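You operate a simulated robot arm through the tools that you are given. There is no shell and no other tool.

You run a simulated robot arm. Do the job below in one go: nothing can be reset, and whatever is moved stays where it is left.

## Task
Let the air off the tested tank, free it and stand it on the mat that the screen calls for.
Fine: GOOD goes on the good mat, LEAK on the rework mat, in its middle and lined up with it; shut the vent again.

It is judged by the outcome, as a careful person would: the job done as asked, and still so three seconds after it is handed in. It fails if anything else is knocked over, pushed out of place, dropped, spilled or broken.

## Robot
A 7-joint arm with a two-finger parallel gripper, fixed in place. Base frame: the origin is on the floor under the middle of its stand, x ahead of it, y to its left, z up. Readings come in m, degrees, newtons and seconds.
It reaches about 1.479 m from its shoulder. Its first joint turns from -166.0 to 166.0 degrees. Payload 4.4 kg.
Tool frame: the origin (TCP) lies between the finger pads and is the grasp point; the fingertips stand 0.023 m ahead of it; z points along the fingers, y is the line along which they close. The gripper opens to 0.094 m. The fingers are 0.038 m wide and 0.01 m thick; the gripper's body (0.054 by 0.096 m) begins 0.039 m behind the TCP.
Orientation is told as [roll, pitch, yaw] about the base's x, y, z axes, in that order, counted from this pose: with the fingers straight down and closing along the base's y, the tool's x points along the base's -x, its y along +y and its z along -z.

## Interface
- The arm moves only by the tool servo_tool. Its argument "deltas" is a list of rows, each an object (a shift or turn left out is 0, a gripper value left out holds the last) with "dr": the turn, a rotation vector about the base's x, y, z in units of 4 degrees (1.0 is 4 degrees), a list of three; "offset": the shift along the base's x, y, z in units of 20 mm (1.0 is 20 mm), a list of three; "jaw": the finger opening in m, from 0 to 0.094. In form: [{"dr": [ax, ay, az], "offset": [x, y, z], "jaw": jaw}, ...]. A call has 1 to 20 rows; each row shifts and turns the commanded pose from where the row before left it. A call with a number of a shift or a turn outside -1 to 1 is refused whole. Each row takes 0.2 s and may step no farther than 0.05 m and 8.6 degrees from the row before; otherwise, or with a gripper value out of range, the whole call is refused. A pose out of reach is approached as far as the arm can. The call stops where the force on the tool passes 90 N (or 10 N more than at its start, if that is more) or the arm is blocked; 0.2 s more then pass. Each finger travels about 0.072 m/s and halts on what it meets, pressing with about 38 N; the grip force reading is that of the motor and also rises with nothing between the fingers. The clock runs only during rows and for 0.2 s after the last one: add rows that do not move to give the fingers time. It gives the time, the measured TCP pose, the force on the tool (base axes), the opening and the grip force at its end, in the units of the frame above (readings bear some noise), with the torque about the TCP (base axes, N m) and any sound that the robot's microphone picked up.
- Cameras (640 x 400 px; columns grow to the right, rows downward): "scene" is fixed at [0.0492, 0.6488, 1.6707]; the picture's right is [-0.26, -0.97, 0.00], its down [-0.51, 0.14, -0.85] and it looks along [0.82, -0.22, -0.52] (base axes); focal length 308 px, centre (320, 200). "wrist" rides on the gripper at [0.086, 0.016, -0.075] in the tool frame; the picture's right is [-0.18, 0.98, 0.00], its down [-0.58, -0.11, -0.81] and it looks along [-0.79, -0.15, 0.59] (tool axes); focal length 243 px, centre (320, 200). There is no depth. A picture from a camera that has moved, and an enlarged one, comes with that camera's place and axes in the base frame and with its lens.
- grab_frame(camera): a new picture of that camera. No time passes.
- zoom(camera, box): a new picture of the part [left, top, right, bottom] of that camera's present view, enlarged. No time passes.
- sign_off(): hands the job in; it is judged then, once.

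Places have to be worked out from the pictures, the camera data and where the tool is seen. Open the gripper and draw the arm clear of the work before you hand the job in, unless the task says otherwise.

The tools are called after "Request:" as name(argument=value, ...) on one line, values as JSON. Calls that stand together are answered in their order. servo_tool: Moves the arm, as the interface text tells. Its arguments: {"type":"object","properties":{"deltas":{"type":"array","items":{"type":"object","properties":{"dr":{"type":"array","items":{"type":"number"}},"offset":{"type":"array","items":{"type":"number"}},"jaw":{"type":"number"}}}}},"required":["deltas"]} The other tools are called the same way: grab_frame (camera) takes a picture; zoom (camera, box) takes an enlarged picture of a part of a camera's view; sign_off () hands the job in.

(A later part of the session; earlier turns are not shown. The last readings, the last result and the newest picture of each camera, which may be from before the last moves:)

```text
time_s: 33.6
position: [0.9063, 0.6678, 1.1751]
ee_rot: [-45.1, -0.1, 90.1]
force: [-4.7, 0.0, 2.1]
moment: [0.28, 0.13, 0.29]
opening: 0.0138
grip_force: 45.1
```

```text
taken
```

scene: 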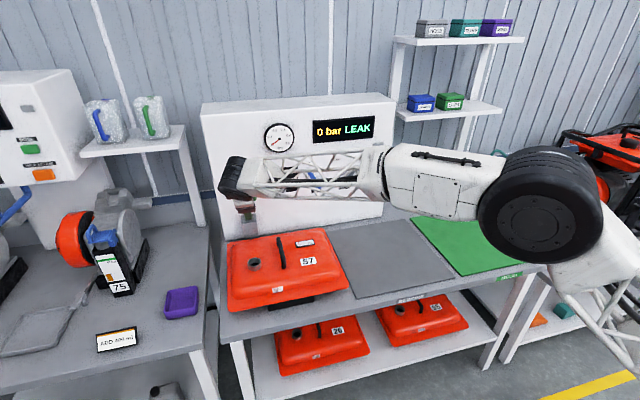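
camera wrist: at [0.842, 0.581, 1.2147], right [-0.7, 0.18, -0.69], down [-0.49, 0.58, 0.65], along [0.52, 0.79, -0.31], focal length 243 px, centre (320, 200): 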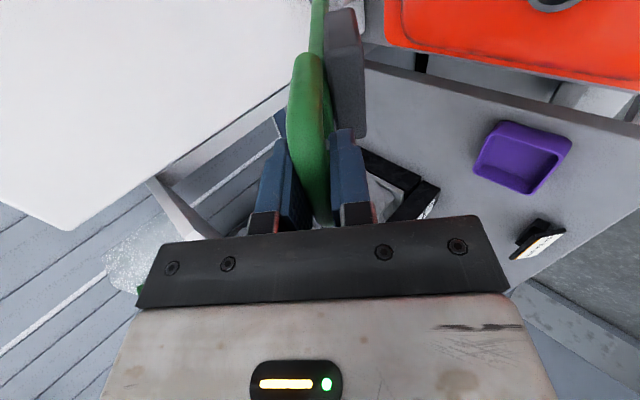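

Forces are low and the filler neck is free. Continuing the arc to about 70°.

Request:
servo_tool(deltas=[{"offset": [0.633, 0, 0.58]}, {"offset": [0.663, 0, 0.546]}, {"offset": [0.69, 0, 0.511]}, {"offset": [0.716, 0, 0.474]}, {"offset": [0.74, 0, 0.436]}, {"offset": [0.762, 0, 0.396]}, {"offset": [0.781, 0, 0.356]}, {"offset": [0.799, 0, 0.315]}])

Request:
grab_frame(camera="wrist")

Request:
grab_frame(camera="scene")

```text
time_s: 35.4
position: [1.0206, 0.6676, 1.2469]
ee_rot: [-44.9, -0.3, 90.3]
force: [-5.4, 5.4, 11.0]
moment: [0.1, 0.06, 0.17]
opening: 0.0135
grip_force: 44.8
```

```text
taken
camera wrist: at [0.9568, 0.5806, 1.2878], right [-0.7, 0.18, -0.69], down [-0.49, 0.58, 0.65], along [0.52, 0.8, -0.31], focal length 243 px, centre (320, 200)
```

wrist: 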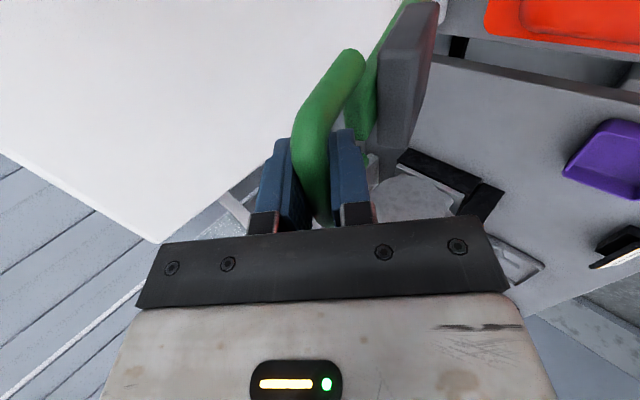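

```text
taken
```

scene: 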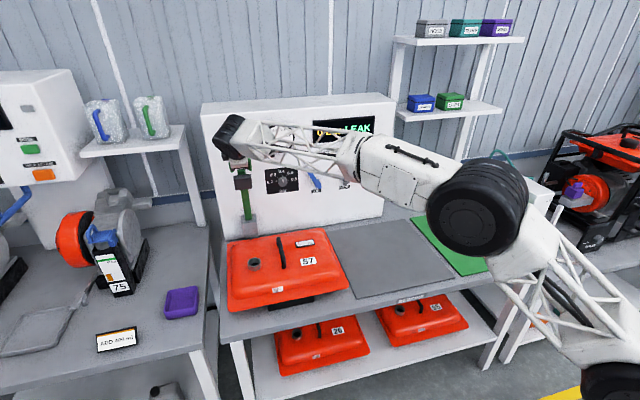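

Lever at about 70°, forces modest. Continuing in small steps toward upright.

Request:
servo_tool(deltas=[{"offset": [0.814, 0, 0.272]}, {"offset": [0.827, 0, 0.23]}, {"offset": [0.838, 0, 0.186]}, {"offset": [0.847, 0, 0.142]}])

Request:
grab_frame(camera="wrist")

Request:
zoom(camera="scene", box=[190, 90, 350, 250])

```text
time_s: 36.4
position: [1.0866, 0.667, 1.2644]
ee_rot: [-45.0, -0.3, 90.0]
force: [-5.6, 12.2, 20.7]
moment: [-0.01, 0.11, 0.04]
opening: 0.0139
grip_force: 44.8
```

```text
taken
camera wrist: at [1.0233, 0.5805, 1.3044], right [-0.7, 0.18, -0.69], down [-0.49, 0.58, 0.65], along [0.52, 0.79, -0.31], focal length 243 px, centre (320, 200)
```

wrist: 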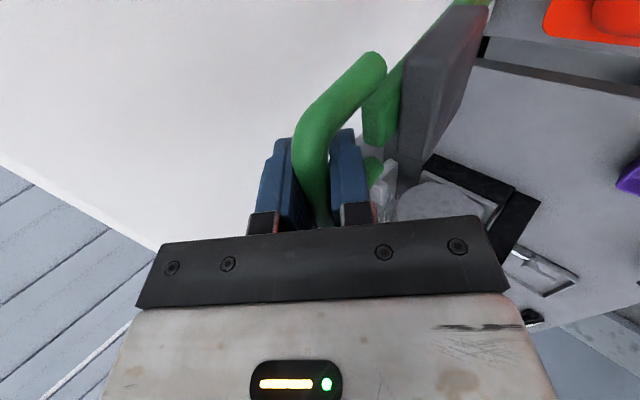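

```text
2.50 times, centred on (270, 170) of scene
camera zoom: at [0.0492, 0.6488, 1.6707], right [-0.26, -0.97, 0.0], down [-0.51, 0.14, -0.85], along [0.82, -0.22, -0.52], focal length 770 px, centre (445, 275)
```

zoom: 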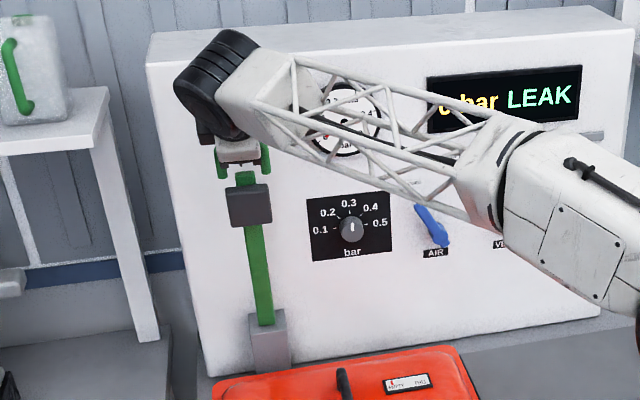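

Fz is building up (+21 N), which suggests the real arc sits slightly higher. I'll add a little z and continue toward vertical.

Request:
servo_tool(deltas=[{"offset": [0.6, -0.02, 0.2]}, {"offset": [0.6, 0, 0.12]}, {"offset": [0.6, 0, 0.08]}])

Request:
zoom(camera="scene", box=[190, 90, 350, 250])

Request:
grab_frame(camera="wrist")

```text
time_s: 37.3
position: [1.1204, 0.6691, 1.2638]
ee_rot: [-44.4, 0.2, 90.0]
force: [-62.6, -27.2, -10.9]
moment: [0.38, -0.37, -0.27]
opening: 0.0139
grip_force: 44.8
stopped in row 3: the force on the tool passed its limit at 104 N (the readings are from after the stop); the commanded pose is now the measured one
```

```text
2.50 times, centred on (270, 170) of scene
camera zoom: at [0.0492, 0.6488, 1.6707], right [-0.26, -0.97, 0.0], down [-0.51, 0.14, -0.85], along [0.82, -0.22, -0.52], focal length 770 px, centre (445, 275)
```

zoom: 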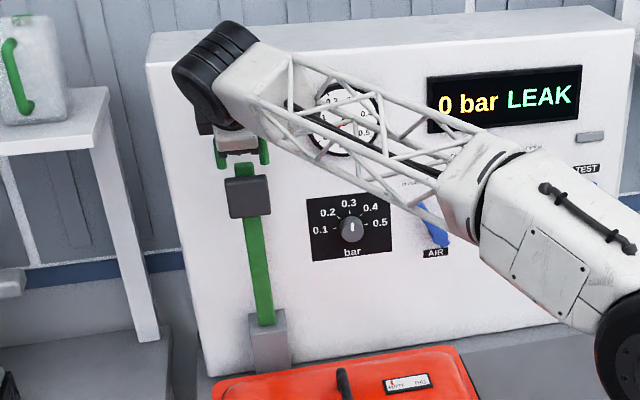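

```text
taken
camera wrist: at [1.057, 0.5818, 1.3065], right [-0.7, 0.18, -0.69], down [-0.49, 0.58, 0.65], along [0.52, 0.79, -0.32], focal length 243 px, centre (320, 200)
```

wrist: 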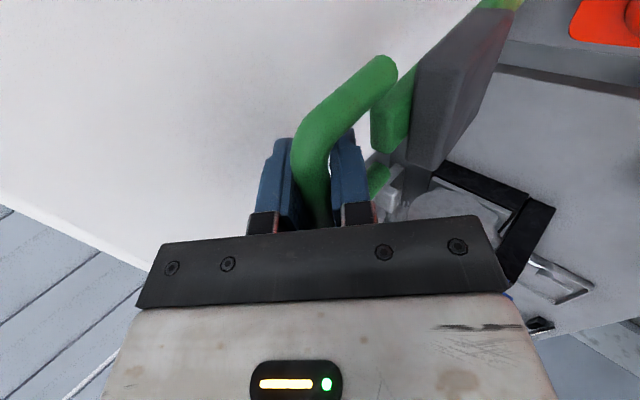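

The lever has hit its open stop (−63 N in x). I'll back off a few millimetres to relieve the load, then open the jaws and see whether the lever stays up.

Request:
servo_tool(deltas=[{"offset": [-0.12, 0, 0.02]}, {"offset": [-0.08, 0, 0]}, {}])

Request:
servo_tool(deltas=[{"jaw": 0.03}, {"jaw": 0.036}, {}])

Request:
zoom(camera="wrist", box=[200, 40, 440, 230])

```text
time_s: 38.1
position: [1.118, 0.6679, 1.2646]
ee_rot: [-44.4, 0.3, 90.0]
force: [0.7, 0.3, -4.3]
moment: [1.37, -0.12, 0.47]
opening: 0.0137
grip_force: 45.1
```

```text
time_s: 38.9
position: [1.1187, 0.6689, 1.2644]
ee_rot: [-44.4, 0.2, 89.9]
force: [-1.2, -0.3, -0.6]
moment: [0.0, 0.02, 0.02]
opening: 0.0361
grip_force: 0.1
```

```text
2.11 times, centred on (320, 135) of wrist
camera zoom: at [1.0545, 0.5818, 1.307], right [-0.7, 0.18, -0.69], down [-0.49, 0.58, 0.65], along [0.52, 0.79, -0.32], focal length 511 px, centre (320, 337)
```

zoom: 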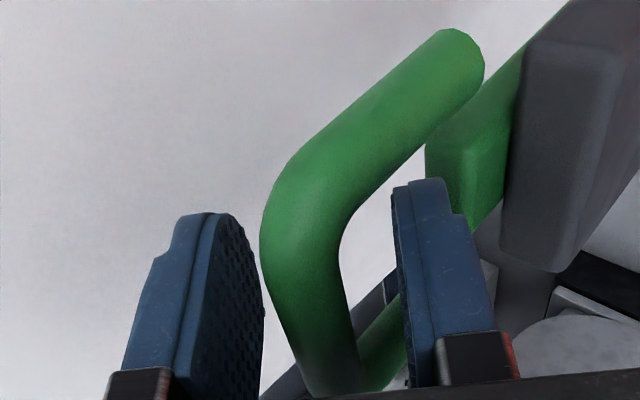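

The lever stands on its own with clear gaps to both fingers. I'll retreat along the finger axis and confirm it stays up.

Request:
servo_tool(deltas=[{"offset": [-0.4, 0, 0.4]}, {"offset": [-0.7, 0, 0.7]}, {"offset": [-0.9, 0, 0.9]}, {"offset": [-1, 0, 0.9]}, {"offset": [-1, 0, 0.6]}, {"offset": [-1, 0, 0]}, {"offset": [-1, 0, 0]}, {"offset": [-1, 0, 0]}, {"offset": [-1, 0, 0]}])

Request:
grab_frame(camera="scene")

Request:
grab_frame(camera="wrist")

```text
time_s: 40.9
position: [0.959, 0.6677, 1.3322]
ee_rot: [-44.4, 0.2, 90.0]
force: [0.5, 0.4, -0.3]
moment: [-0.06, 0.0, 0.02]
opening: 0.0363
grip_force: 0.2
```

```text
taken
```

scene: 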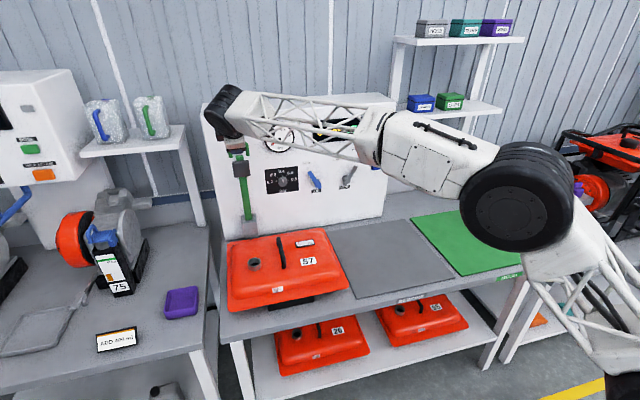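

```text
taken
camera wrist: at [0.8951, 0.582, 1.3751], right [-0.7, 0.18, -0.69], down [-0.49, 0.58, 0.65], along [0.52, 0.79, -0.32], focal length 243 px, centre (320, 200)
```

wrist: 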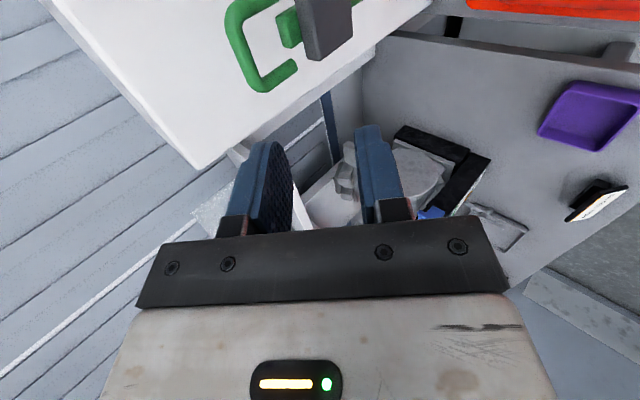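

The clamp lever stays upright and the tank is free. I'll swing the tool back to its neutral orientation, moving back toward the front of the tank.

Request:
servo_tool(deltas=[{"offset": [-0.9, -0.5, 0.1], "dr": [0, 0.793, 0]}, {"offset": [-0.9, -0.5, 0.1], "dr": [0, 0.793, 0]}, {"offset": [-0.9, -0.5, 0.1], "dr": [0, 0.793, 0]}, {"offset": [-0.9, -0.5, 0.1], "dr": [0, 0.793, 0]}, {"offset": [-0.9, -0.5, 0], "dr": [0, 0.793, 0]}, {"offset": [-0.9, -0.5, 0], "dr": [0, 0.793, 0]}, {"offset": [-0.9, -0.5, 0], "dr": [0, 0.793, 0]}, {"offset": [-0.9, -0.5, 0], "dr": [0, 0.793, 0]}, {"offset": [-0.9, -0.5, 0], "dr": [0, 0.793, 0]}, {"offset": [-0.9, -0.5, 0], "dr": [0, 0.793, 0]}, {"offset": [-0.9, -0.5, 0], "dr": [0, 0.793, 0]}, {"offset": [-0.9, -0.5, 0], "dr": [0, 0.793, 0]}, {"offset": [-0.9, -0.5, 0], "dr": [0, 0.793, 0]}, {"offset": [-0.9, -0.5, 0], "dr": [0, 0.793, 0]}])

Request:
servo_tool(deltas=[{"dr": [0, 0, -1]}, {"dr": [0, 0, -1]}, {"dr": [0, 0, -1]}, {"dr": [0, 0, -1]}, {"dr": [0, 0, -1]}, {"dr": [0, 0, -1]}, {"dr": [0, 0, -1]}, {"dr": [0, 0, -1]}, {"dr": [0, 0, -1]}, {"dr": [0, 0, -1]}, {"dr": [0, 0, -1]}, {"dr": [0, 0, -1]}, {"dr": [0, 0, -1]}, {"dr": [0, 0, -1]}, {"dr": [0, 0, -1]}, {"dr": [0, 0, -1]}, {"dr": [0, 0, -1]}, {"dr": [0, 0, -1]}, {"dr": [0, 0, -1]}, {"dr": [0, 0, -1]}])

Request:
servo_tool(deltas=[{"dr": [0, 0, -1]}, {"dr": [0, 0, -1]}, {"dr": [0, 0, -0.5]}, {"dr": [0, 1, 0]}, {"dr": [0, 1, 0]}, {"dr": [0, 1, 0]}, {"dr": [0, 1, 0]}, {"dr": [0, 1, 0]}, {}])

Request:
grab_frame(camera="scene")

Request:
grab_frame(camera="wrist")

```text
time_s: 43.9
position: [0.7071, 0.5266, 1.3418]
ee_rot: [0.0, 0.1, 90.2]
force: [-0.2, -0.4, 0.1]
moment: [0.03, -0.01, 0.0]
opening: 0.0361
grip_force: 0.1
```

```text
time_s: 48.1
position: [0.7074, 0.5275, 1.3432]
ee_rot: [0.0, 0.2, 10.1]
force: [-0.3, 1.0, -0.5]
moment: [0.01, -0.02, 0.03]
opening: 0.0358
grip_force: 0.2
```

```text
time_s: 50.1
position: [0.7067, 0.5272, 1.3425]
ee_rot: [0.0, 20.1, 0.2]
force: [-0.6, -0.4, 0.1]
moment: [0.0, 0.03, 0.0]
opening: 0.0361
grip_force: 0.1
```

```text
taken
```

scene: 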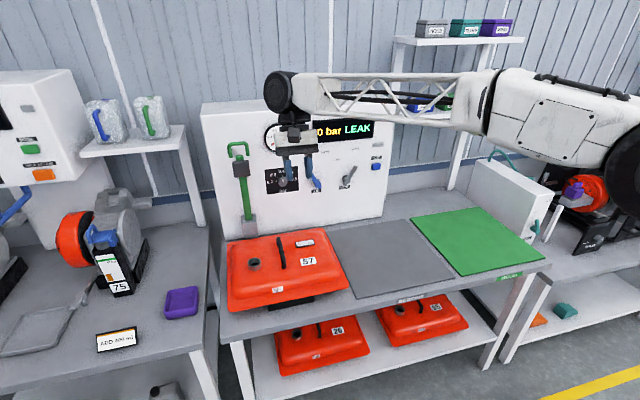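

```text
taken
camera wrist: at [0.6508, 0.5437, 1.4413], right [0.17, 0.98, -0.06], down [0.82, -0.11, 0.56], along [0.54, -0.15, -0.83], focal length 243 px, centre (320, 200)
```

wrist: 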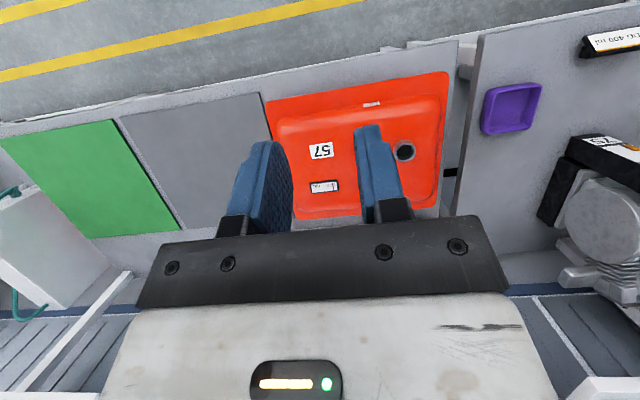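

The clamp lever remains upright. I'll zoom in on the tank in both views to get its pose and the handle location.

Request:
zoom(camera="scene", box=[215, 215, 365, 320])

Request:
zoom(camera="wrist", box=[240, 50, 480, 230])

Request:
servo_tool(deltas=[{"offset": [0, -1, 0]}, {"offset": [0, -1, 0]}, {"offset": [0, -1, 0]}, {"offset": [0, -1, 0]}, {"offset": [0, -1, 0]}, {"offset": [0, -1, 0]}, {}])

Request:
grab_frame(camera="wrist")

Request:
zoom(camera="wrist", box=[300, 0, 540, 180])

```text
3.81 times, centred on (290, 268) of scene
camera zoom: at [0.0492, 0.6488, 1.6707], right [-0.26, -0.97, 0.0], down [-0.51, 0.14, -0.85], along [0.82, -0.22, -0.52], focal length 1174 px, centre (434, -57)
```

zoom: 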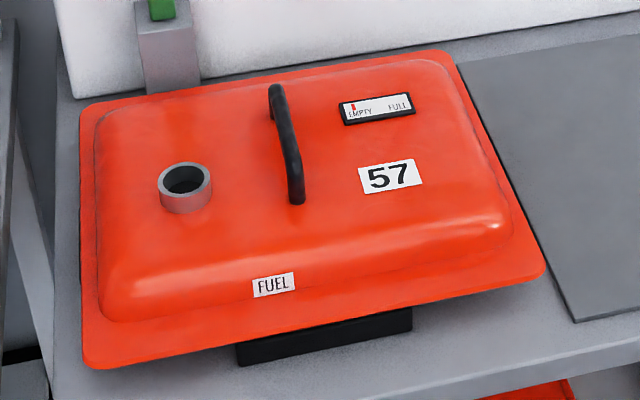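

```text
2.22 times, centred on (360, 140) of wrist
camera zoom: at [0.6508, 0.5437, 1.4413], right [0.17, 0.98, -0.06], down [0.82, -0.11, 0.56], along [0.54, -0.15, -0.83], focal length 539 px, centre (231, 333)
```

zoom: 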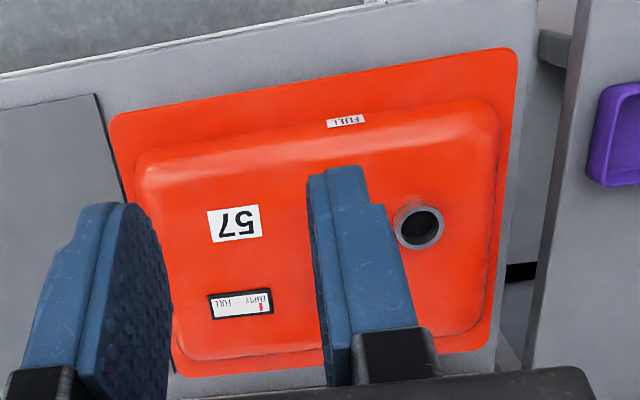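

```text
time_s: 51.7
position: [0.7075, 0.4078, 1.3424]
ee_rot: [0.0, 20.0, 0.1]
force: [-0.1, -0.1, -0.3]
moment: [-0.01, 0.0, 0.0]
opening: 0.0359
grip_force: 0.1
```

```text
taken
camera wrist: at [0.6514, 0.4243, 1.4421], right [0.17, 0.98, -0.06], down [0.82, -0.11, 0.56], along [0.54, -0.15, -0.83], focal length 243 px, centre (320, 200)
```

wrist: 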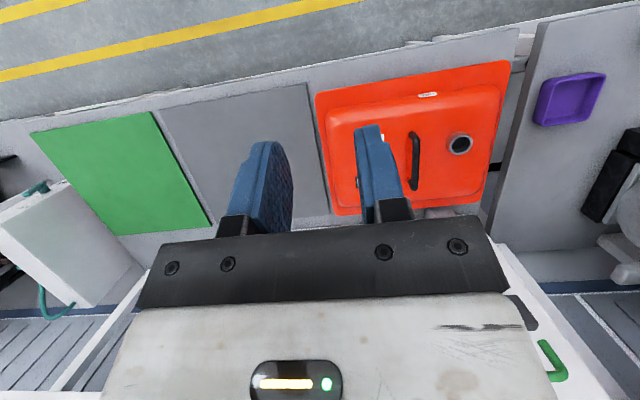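

```text
2.22 times, centred on (420, 90) of wrist
camera zoom: at [0.6514, 0.4243, 1.4421], right [0.17, 0.98, -0.06], down [0.82, -0.11, 0.56], along [0.54, -0.15, -0.83], focal length 539 px, centre (98, 444)
```

zoom: 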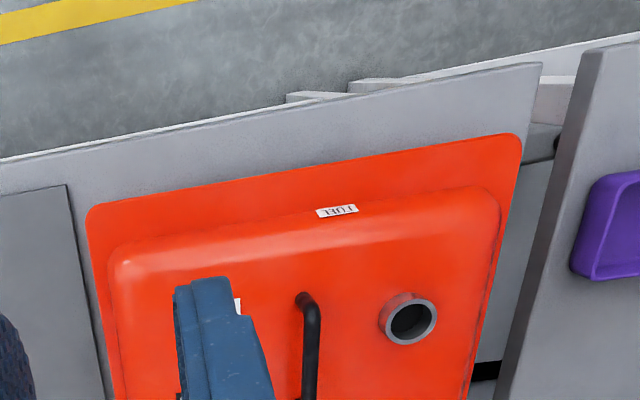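

From the combined views the tank flange spans about x 0.752–1.10, y 0.351–0.764 at z≈0.857, parallel to the mat. The handle bar runs along x (0.864–0.988) at y≈0.565, z≈0.92. I'll go above the handle with fingers straight down and jaws opened to 0.06.

Request:
servo_tool(deltas=[{"offset": [0.78, 0.55, -0.8], "dr": [0, -0.357, 0], "jaw": 0.06}, {"offset": [0.78, 0.55, -0.8], "dr": [0, -0.357, 0]}, {"offset": [0.78, 0.55, -0.8], "dr": [0, -0.357, 0]}, {"offset": [0.78, 0.55, -0.8], "dr": [0, -0.357, 0]}, {"offset": [0.78, 0.55, -0.8], "dr": [0, -0.357, 0]}, {"offset": [0.78, 0.55, -0.8], "dr": [0, -0.357, 0]}, {"offset": [0.78, 0.55, -0.8], "dr": [0, -0.357, 0]}, {"offset": [0.78, 0.55, -0.9], "dr": [0, -0.357, 0]}, {"offset": [0.78, 0.55, -0.9], "dr": [0, -0.357, 0]}, {"offset": [0.78, 0.55, -0.9], "dr": [0, -0.357, 0]}, {"offset": [0.78, 0.55, -0.9], "dr": [0, -0.357, 0]}, {"offset": [0.78, 0.55, -0.9], "dr": [0, -0.357, 0]}, {"offset": [0.78, 0.55, -0.9], "dr": [0, -0.357, 0]}, {"offset": [0.78, 0.55, -0.9], "dr": [0, -0.357, 0]}, {}])

Request:
grab_frame(camera="wrist")

Request:
grab_frame(camera="scene")

```text
time_s: 54.9
position: [0.9245, 0.5618, 1.106]
ee_rot: [-0.1, 0.1, 0.1]
force: [-0.3, -0.5, 0.4]
moment: [0.03, 0.04, 0.01]
opening: 0.06
grip_force: 0.1
```

```text
taken
camera wrist: at [0.8382, 0.5773, 1.1802], right [0.18, 0.98, 0.0], down [0.58, -0.11, 0.81], along [0.79, -0.15, -0.59], focal length 243 px, centre (320, 200)
```

wrist: 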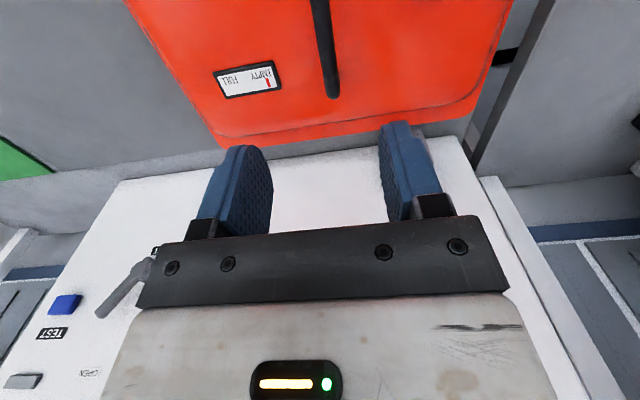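

```text
taken
```

scene: 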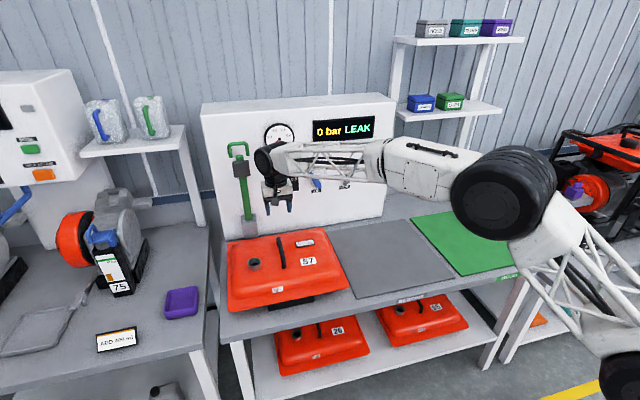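

The handle is at y≈0.5655, parallel to x. I'll correct y by about 4 mm, descend to z≈0.985 and check again.

Request:
servo_tool(deltas=[{"offset": [0.08, 0.19, 0]}, {"offset": [0, 0, -1]}, {"offset": [0, 0, -1]}, {"offset": [0, 0, -1]}, {"offset": [0, 0, -1]}, {"offset": [0, 0, -1]}, {"offset": [0, 0, -1]}, {}])

Request:
grab_frame(camera="wrist")

Request:
zoom(camera="wrist", box=[200, 20, 440, 200])

Request:
zoom(camera="scene", box=[215, 200, 355, 300])

```text
time_s: 56.7
position: [0.9253, 0.5656, 0.9861]
ee_rot: [0.0, 0.1, 0.1]
force: [-1.0, 0.0, 0.0]
moment: [0.0, 0.0, -0.01]
opening: 0.0599
grip_force: 0.2
```

```text
taken
camera wrist: at [0.8389, 0.5822, 1.0603], right [0.18, 0.98, 0.0], down [0.58, -0.11, 0.81], along [0.79, -0.15, -0.59], focal length 243 px, centre (320, 200)
```

wrist: 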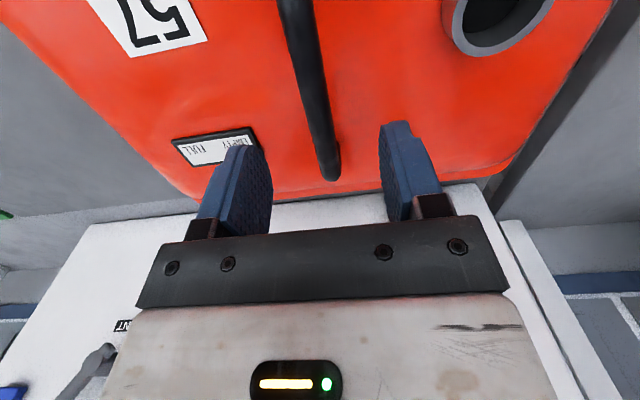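

```text
2.22 times, centred on (320, 110) of wrist
camera zoom: at [0.8389, 0.5822, 1.0603], right [0.18, 0.98, 0.0], down [0.58, -0.11, 0.81], along [0.79, -0.15, -0.59], focal length 539 px, centre (320, 400)
```

zoom: 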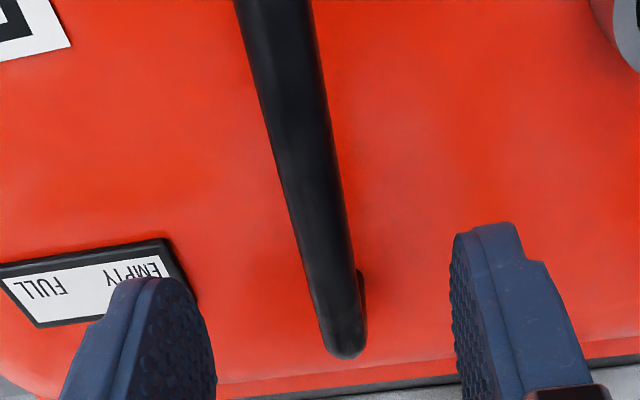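

```text
4.00 times, centred on (285, 250) of scene
camera zoom: at [0.0492, 0.6488, 1.6707], right [-0.26, -0.97, 0.0], down [-0.51, 0.14, -0.85], along [0.82, -0.22, -0.52], focal length 1232 px, centre (460, 0)
```

zoom: 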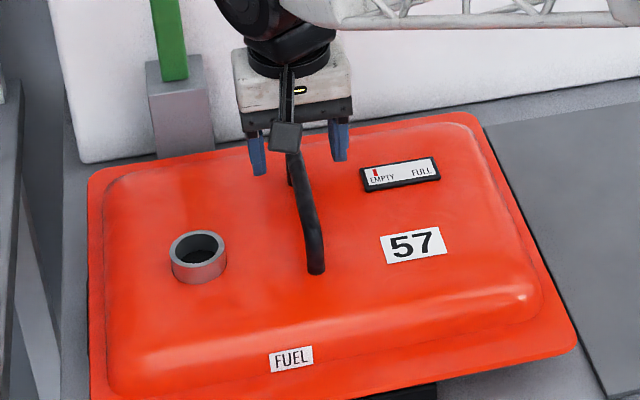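

Handle centred between the fingers (y≈0.5645). I'll descend to z≈0.930, leaving the fingertips about 1 cm above the tank's top.

Request:
servo_tool(deltas=[{"offset": [0, -0.05, -0.8]}, {"offset": [0, 0, -0.8]}, {"offset": [0, 0, -0.7]}, {"offset": [0, 0, -0.5]}, {}])

Request:
grab_frame(camera="wrist")

Request:
zoom(camera="wrist", box=[200, 80, 440, 230])

Request:
zoom(camera="scene", box=[235, 210, 335, 280])

```text
time_s: 57.9
position: [0.9262, 0.5655, 0.9269]
ee_rot: [0.0, 0.1, 0.1]
force: [-0.9, -0.1, -1.1]
moment: [-0.03, 0.03, -0.03]
opening: 0.0603
grip_force: 0.1
```

```text
taken
camera wrist: at [0.8398, 0.5821, 1.0015], right [0.18, 0.98, 0.0], down [0.58, -0.11, 0.81], along [0.79, -0.15, -0.59], focal length 243 px, centre (320, 200)
```

wrist: 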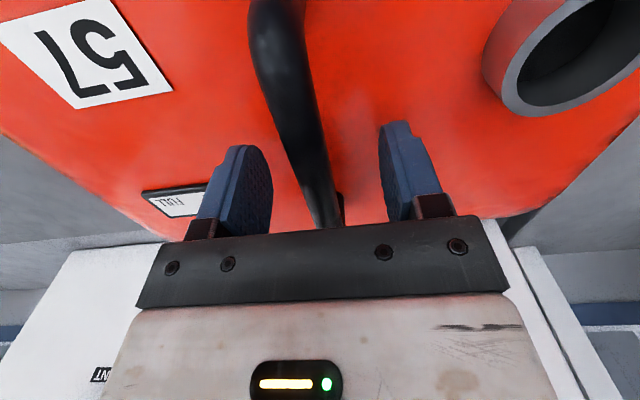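

```text
2.67 times, centred on (320, 155) of wrist
camera zoom: at [0.8398, 0.5821, 1.0015], right [0.18, 0.98, 0.0], down [0.58, -0.11, 0.81], along [0.79, -0.15, -0.59], focal length 647 px, centre (320, 320)
```

zoom: 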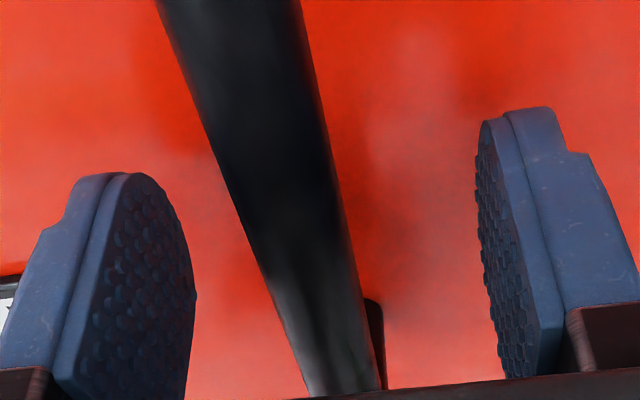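

```text
5.71 times, centred on (285, 245) of scene
camera zoom: at [0.0492, 0.6488, 1.6707], right [-0.26, -0.97, 0.0], down [-0.51, 0.14, -0.85], along [0.82, -0.22, -0.52], focal length 1760 px, centre (520, -57)
```

zoom: 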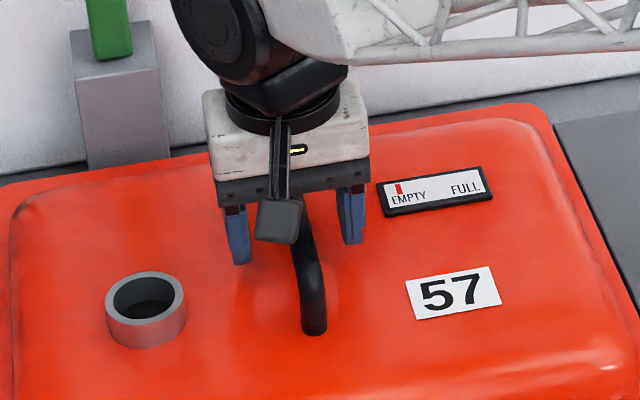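

The fingers straddle the bar with nothing touching; the bar centre is about 2.5 mm to −y of the TCP. I'll shift and close on the handle.

Request:
servo_tool(deltas=[{"offset": [0, -0.12, 0], "jaw": 0.04}, {"jaw": 0.03}, {"jaw": 0.02}, {"jaw": 0.0}, {}, {}])

Request:
zoom(camera="wrist", box=[200, 80, 440, 230])

```text
time_s: 59.3
position: [0.925, 0.5644, 0.9278]
ee_rot: [0.0, 0.0, 0.2]
force: [-2.1, 5.7, 0.5]
moment: [0.0, -0.14, -0.28]
opening: 0.0157
grip_force: 38.2
```

```text
2.67 times, centred on (320, 155) of wrist
camera zoom: at [0.8388, 0.5801, 1.0017], right [0.18, 0.98, 0.0], down [0.58, -0.11, 0.81], along [0.79, -0.15, -0.59], focal length 647 px, centre (320, 320)
```

zoom: 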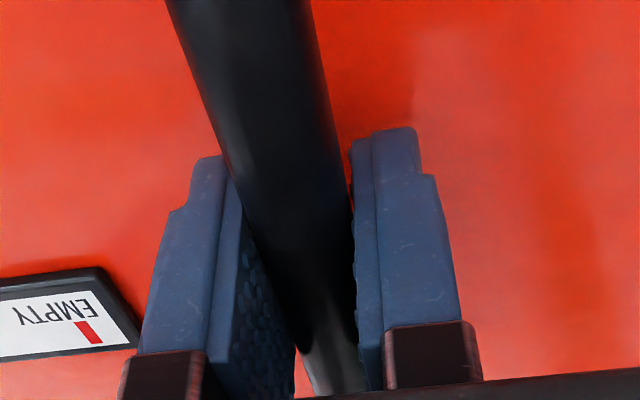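

Handle gripped (15.7 mm, small side force). I'll lift gently by about 2 cm and read the load.

Request:
servo_tool(deltas=[{"offset": [0, 0, 0.25]}, {"offset": [0, 0, 0.25]}, {"offset": [0, 0, 0.25]}, {"offset": [0, 0, 0.25]}, {}, {}])

Request:
grab_frame(camera="wrist")

Request:
grab_frame(camera="scene")

```text
time_s: 60.7
position: [0.9268, 0.5636, 0.9481]
ee_rot: [-0.1, 0.1, 0.1]
force: [-0.1, 0.2, -14.2]
moment: [0.07, -0.05, -0.01]
opening: 0.0154
grip_force: 38.2
```

```text
taken
camera wrist: at [0.8398, 0.5792, 1.0226], right [0.18, 0.98, 0.0], down [0.58, -0.11, 0.81], along [0.79, -0.15, -0.59], focal length 243 px, centre (320, 200)
```

wrist: 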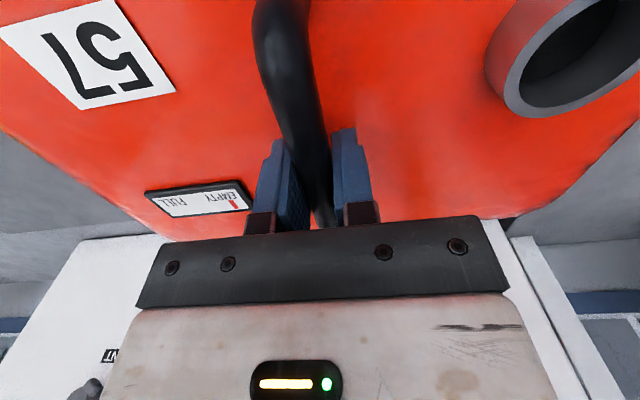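

```text
taken
```

scene: 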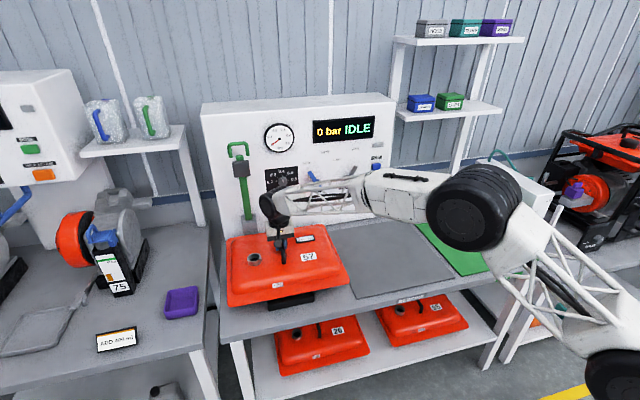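

The tank is off the cradle, weighing about 1.45 kg and hanging level; the screen now reads IDLE. I'll lift another 7 cm, then carry it straight in −y toward the rework mat.

Request:
servo_tool(deltas=[{"offset": [0, 0, 0.6]}, {"offset": [0, 0, 0.9]}, {"offset": [0, 0, 0.9]}, {"offset": [0, 0, 0.7]}, {"offset": [0, 0, 0.4]}, {"offset": [0, -0.4, 0]}, {"offset": [0, -0.7, 0]}, {"offset": [0, -0.9, 0]}, {"offset": [0, -0.9, 0]}, {"offset": [0, -0.9, 0]}, {"offset": [0, -0.9, 0]}, {"offset": [0, -0.9, 0]}, {"offset": [0, -0.9, 0]}, {"offset": [0, -0.9, 0]}, {"offset": [0, -0.9, 0]}, {"offset": [0, -0.9, 0]}, {"offset": [0, -0.9, 0]}, {"offset": [0, -0.7, 0]}, {"offset": [0, -0.4, 0]}, {}])

Request:
grab_frame(camera="scene")

Request:
grab_frame(camera="wrist")

```text
time_s: 64.9
position: [0.9241, 0.3383, 1.0187]
ee_rot: [0.0, 0.1, 0.1]
force: [0.1, 0.2, -16.1]
moment: [0.07, -0.02, 0.01]
opening: 0.0155
grip_force: 38.0
```

```text
taken
```

scene: 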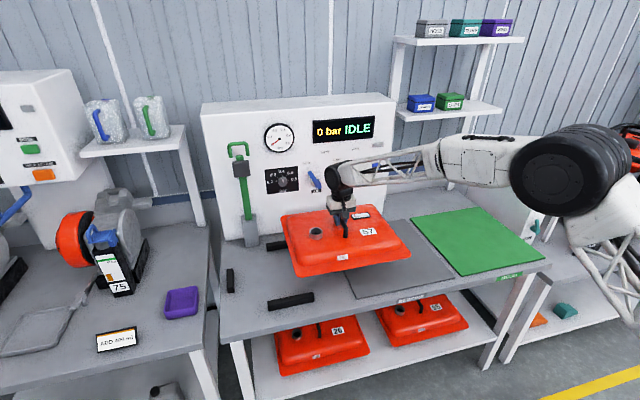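

```text
taken
camera wrist: at [0.8388, 0.355, 1.093], right [0.18, 0.98, 0.0], down [0.58, -0.11, 0.81], along [0.79, -0.15, -0.59], focal length 243 px, centre (320, 200)
```

wrist: 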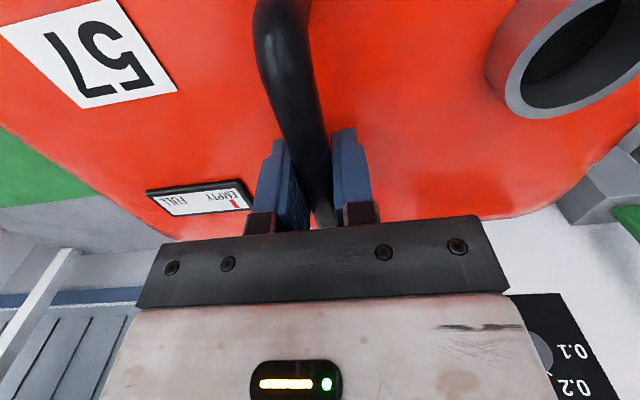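

Carrying smoothly, and the empty cradle bars stayed in place. Continuing to above the rework mat.

Request:
servo_tool(deltas=[{"offset": [0, -0.4, 0]}, {"offset": [0, -0.7, 0]}, {"offset": [0, -0.9, 0]}, {"offset": [0, -0.9, 0]}, {"offset": [0, -0.9, 0]}, {"offset": [0, -0.9, 0]}, {"offset": [0, -0.9, 0]}, {"offset": [0, -0.9, 0]}, {"offset": [0, -0.9, 0]}, {"offset": [0, -0.9, 0]}, {"offset": [0, -0.7, 0]}, {"offset": [0, -0.4, 0]}, {"offset": [0, -0.2, 0]}, {}, {}])

Request:
grab_frame(camera="scene")

Request:
zoom(camera="scene", box=[310, 180, 510, 305])

Request:
zoom(camera="scene", box=[205, 200, 345, 320])

```text
time_s: 68.1
position: [0.9269, 0.1469, 1.0188]
ee_rot: [-0.1, 0.1, 0.1]
force: [-0.8, -0.2, -13.8]
moment: [0.03, 0.01, -0.02]
opening: 0.0157
grip_force: 38.4
```

```text
taken
```

scene: 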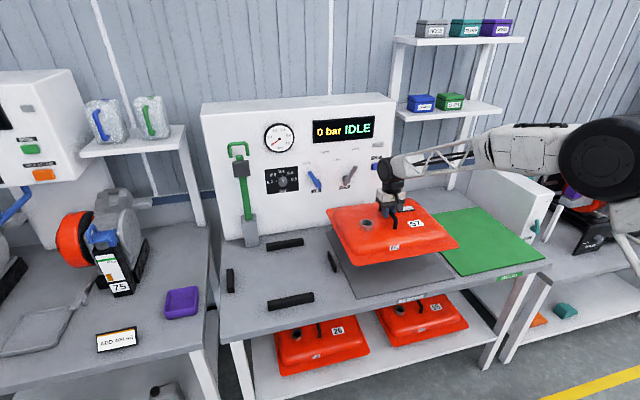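

```text
3.20 times, centred on (410, 242) of scene
camera zoom: at [0.0492, 0.6488, 1.6707], right [-0.26, -0.97, 0.0], down [-0.51, 0.14, -0.85], along [0.82, -0.22, -0.52], focal length 986 px, centre (32, 64)
```

zoom: 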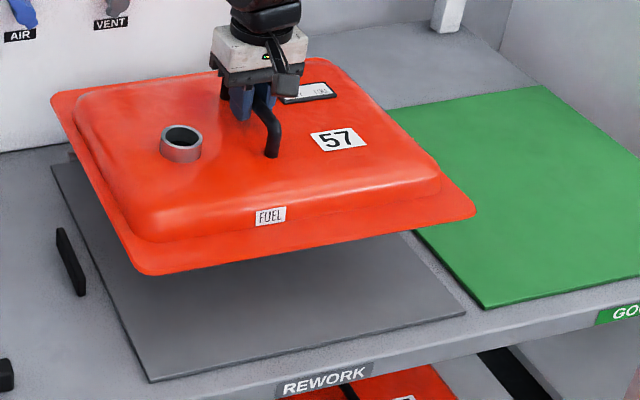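

```text
3.33 times, centred on (275, 260) of scene
camera zoom: at [0.0492, 0.6488, 1.6707], right [-0.26, -0.97, 0.0], down [-0.51, 0.14, -0.85], along [0.82, -0.22, -0.52], focal length 1027 px, centre (470, 0)
```

zoom: 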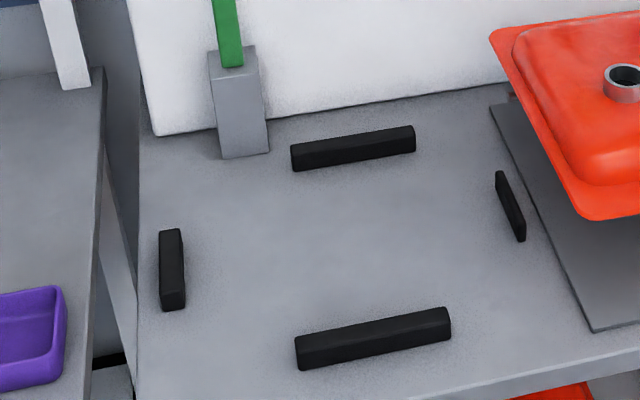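

The tank hangs level above the mat. I estimate the mat centre at (0.927, 0.134) and the tank centre right under the handle, so I'll shift about −12 mm in y and lower to z≈0.96.

Request:
servo_tool(deltas=[{"offset": [0, -0.3, 0]}, {"offset": [0, -0.3, 0]}, {"offset": [0, 0, -0.5]}, {"offset": [0, 0, -0.8]}, {"offset": [0, 0, -0.8]}, {"offset": [0, 0, -0.5]}, {"offset": [0, 0, -0.3]}, {}])

Request:
zoom(camera="scene", box=[310, 180, 510, 305])

Request:
grab_frame(camera="wrist")

Request:
zoom(camera="scene", box=[265, 285, 475, 385])

```text
time_s: 69.9
position: [0.9269, 0.1352, 0.96]
ee_rot: [0.0, 0.1, 0.1]
force: [0.5, 1.0, -15.3]
moment: [0.04, 0.02, 0.01]
opening: 0.0155
grip_force: 37.3
```

```text
3.20 times, centred on (410, 242) of scene
camera zoom: at [0.0492, 0.6488, 1.6707], right [-0.26, -0.97, 0.0], down [-0.51, 0.14, -0.85], along [0.82, -0.22, -0.52], focal length 986 px, centre (32, 64)
```

zoom: 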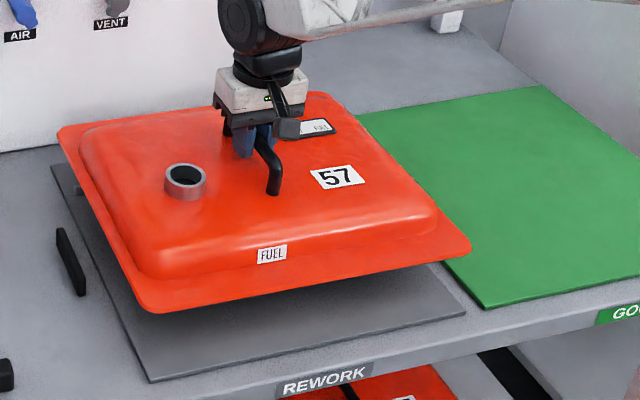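

```text
taken
camera wrist: at [0.8405, 0.1514, 1.0346], right [0.18, 0.98, 0.0], down [0.58, -0.11, 0.81], along [0.79, -0.15, -0.59], focal length 243 px, centre (320, 200)
```

wrist: 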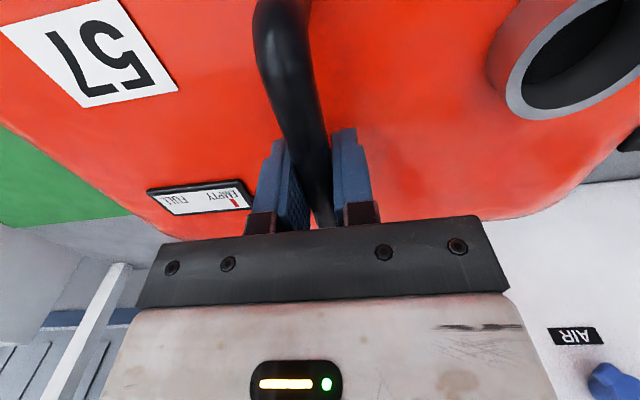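

```text
3.05 times, centred on (370, 335) of scene
camera zoom: at [0.0492, 0.6488, 1.6707], right [-0.26, -0.97, 0.0], down [-0.51, 0.14, -0.85], along [0.82, -0.22, -0.52], focal length 939 px, centre (168, -211)
```

zoom: 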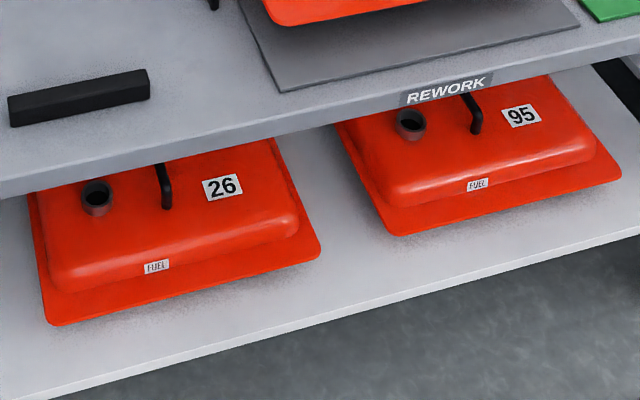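

The flange front centre (y≈0.135) matches the mat centre (≈0.1345), and front and back margins are both about 23 mm. Lowering further in small steps while watching the vertical force.

Request:
servo_tool(deltas=[{"offset": [0, 0, -0.25]}, {"offset": [0, 0, -0.25]}, {"offset": [0, 0, -0.25]}, {"offset": [0, 0, -0.2]}, {}])

```text
time_s: 71.1
position: [0.9275, 0.1349, 0.9412]
ee_rot: [-0.1, 0.1, 0.1]
force: [0.3, 0.3, -14.5]
moment: [0.06, -0.02, 0.0]
opening: 0.0156
grip_force: 37.8
```

Still carrying the full weight at z=0.941. Continuing down in 2–3 mm steps.

Request:
servo_tool(deltas=[{"offset": [0, 0, -0.12]}, {"offset": [0, 0, -0.12]}, {"offset": [0, 0, -0.12]}, {}])

Request:
zoom(camera="scene", box=[310, 180, 510, 305])

```text
time_s: 72.1
position: [0.927, 0.1343, 0.9349]
ee_rot: [0.0, 0.0, 0.3]
force: [-6.9, 3.9, 5.1]
moment: [-0.01, 0.86, -0.1]
opening: 0.0158
grip_force: 37.5
```

```text
3.20 times, centred on (410, 242) of scene
camera zoom: at [0.0492, 0.6488, 1.6707], right [-0.26, -0.97, 0.0], down [-0.51, 0.14, -0.85], along [0.82, -0.22, -0.52], focal length 986 px, centre (32, 64)
```

zoom: 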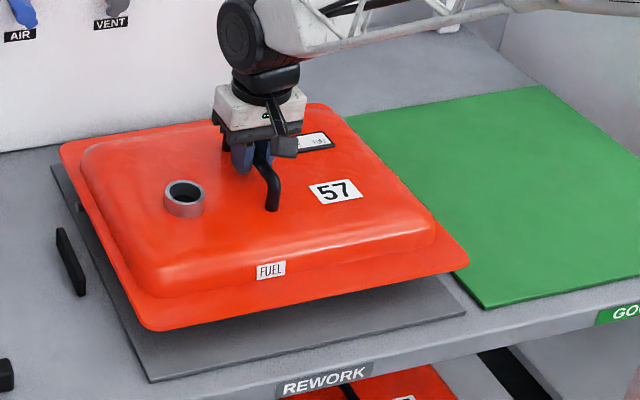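

Contact at z≈0.935: the force went from −14.5 N to +5 N, so the tank stands on the mat. Position is good, so I'll ease up half a millimetre and open the jaws.

Request:
servo_tool(deltas=[{"offset": [0, 0, 0.03]}, {}])

Request:
servo_tool(deltas=[{"jaw": 0.022}, {"jaw": 0.03}, {"jaw": 0.045}, {"jaw": 0.06}, {}])

Request:
zoom(camera="wrist", box=[200, 80, 440, 230])

Request:
zoom(camera="scene", box=[310, 180, 510, 305])

```text
time_s: 72.7
position: [0.928, 0.1337, 0.9351]
ee_rot: [0.1, 0.0, 0.0]
force: [-6.1, 3.3, 13.4]
moment: [-0.02, -0.17, -0.09]
opening: 0.0158
grip_force: 37.8
```

```text
time_s: 73.9
position: [0.9268, 0.1344, 0.9342]
ee_rot: [0.1, 0.1, 0.1]
force: [-0.6, 0.3, -0.7]
moment: [-0.02, -0.01, 0.0]
opening: 0.0601
grip_force: 0.0
```

```text
2.67 times, centred on (320, 155) of wrist
camera zoom: at [0.8404, 0.1501, 1.009], right [0.18, 0.98, 0.0], down [0.58, -0.11, 0.81], along [0.79, -0.15, -0.59], focal length 647 px, centre (320, 320)
```

zoom: 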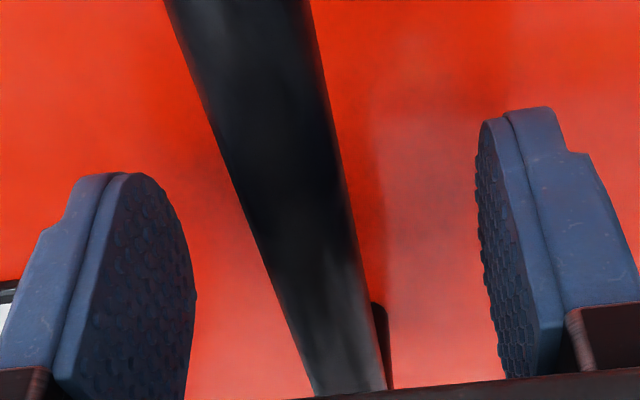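

```text
3.20 times, centred on (410, 242) of scene
camera zoom: at [0.0492, 0.6488, 1.6707], right [-0.26, -0.97, 0.0], down [-0.51, 0.14, -0.85], along [0.82, -0.22, -0.52], focal length 986 px, centre (32, 64)
```

zoom: 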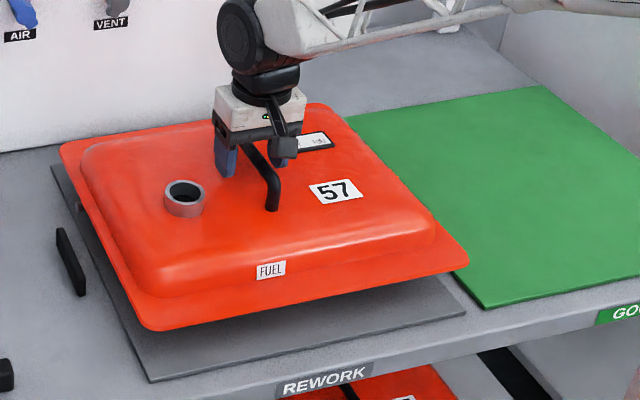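

The tank stands steady on the mat and the fingers are clear. I'll rise straight up, then draw back for a check view.

Request:
servo_tool(deltas=[{"offset": [0, 0, 0.5]}, {"offset": [0, 0, 1]}, {"offset": [0, 0, 1]}, {"offset": [0, 0, 1]}, {"offset": [0, 0, 1]}, {"offset": [0, 0, 1]}, {"offset": [0, 0, 1]}, {"offset": [-0.5, 0, 1], "dr": [0, 0.5, 0]}, {"offset": [-0.9, 0, 1], "dr": [0, 0.5, 0]}, {"offset": [-0.9, 0, 1], "dr": [0, 0.5, 0]}, {"offset": [-0.9, 0, 1], "dr": [0, 0.5, 0]}, {"offset": [-0.9, 0, 1], "dr": [0, 0.5, 0]}, {"offset": [-0.9, 0, 1], "dr": [0, 0.5, 0]}, {"offset": [-0.9, 0, 1], "dr": [0, 0.5, 0]}, {"offset": [-0.9, 0, 1], "dr": [0, 0.5, 0]}, {"offset": [-0.9, 0, 1], "dr": [0, 0.5, 0]}, {"offset": [-0.9, 0, 1], "dr": [0, 0.5, 0]}, {"offset": [-0.9, 0, 1]}, {"offset": [-0.9, 0, 1]}, {}])

Request:
grab_frame(camera="wrist")

Request:
grab_frame(camera="scene")

```text
time_s: 78.1
position: [0.7157, 0.134, 1.3054]
ee_rot: [0.0, 20.2, 0.2]
force: [-0.1, -0.5, -0.1]
moment: [0.0, 0.02, 0.02]
opening: 0.0601
grip_force: 0.0
```

```text
taken
camera wrist: at [0.6596, 0.1501, 1.4042], right [0.17, 0.98, -0.06], down [0.82, -0.11, 0.56], along [0.54, -0.15, -0.83], focal length 243 px, centre (320, 200)
```

wrist: 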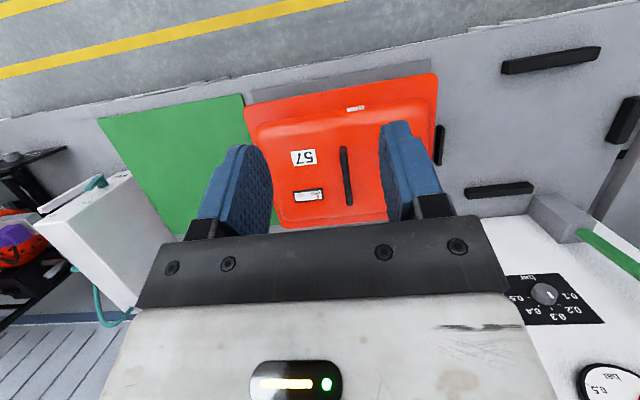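

```text
taken
```

scene: 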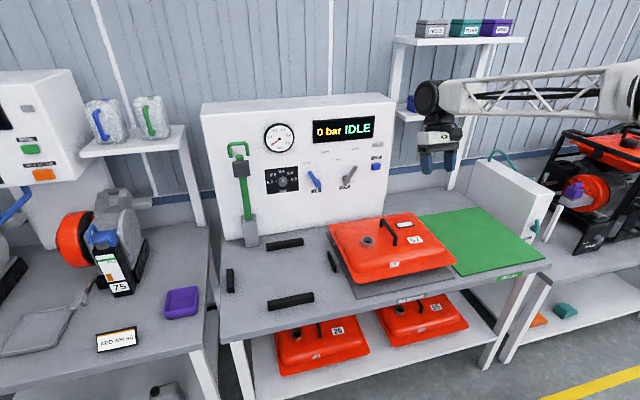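

Checking the placement on the mat in both views.

Request:
zoom(camera="wrist", box=[220, 40, 460, 240])

Request:
zoom(camera="scene", box=[320, 200, 480, 310])

```text
2.00 times, centred on (340, 140) of wrist
camera zoom: at [0.6596, 0.1501, 1.4042], right [0.17, 0.98, -0.06], down [0.82, -0.11, 0.56], along [0.54, -0.15, -0.83], focal length 485 px, centre (280, 320)
```

zoom: 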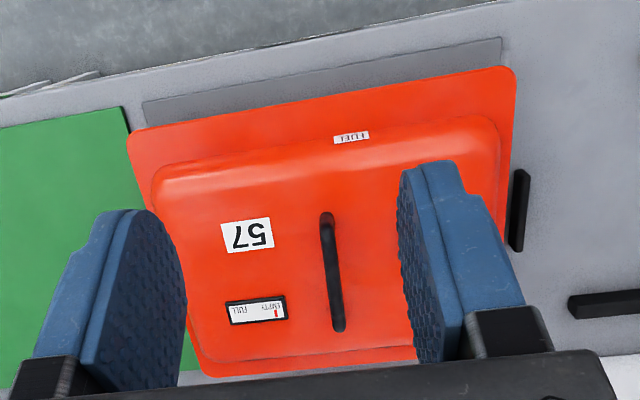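

```text
3.64 times, centred on (400, 255) of scene
camera zoom: at [0.0492, 0.6488, 1.6707], right [-0.26, -0.97, 0.0], down [-0.51, 0.14, -0.85], along [0.82, -0.22, -0.52], focal length 1120 px, centre (29, 0)
```

zoom: 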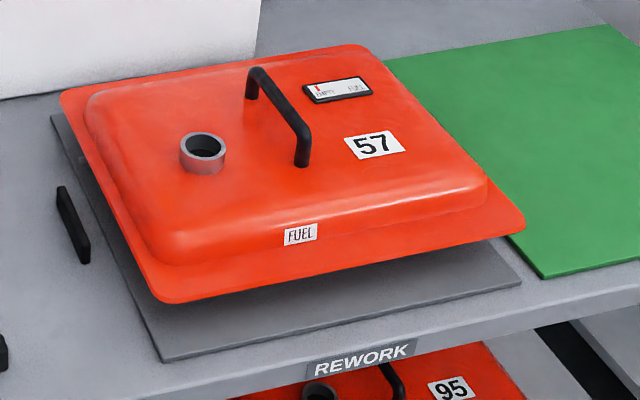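

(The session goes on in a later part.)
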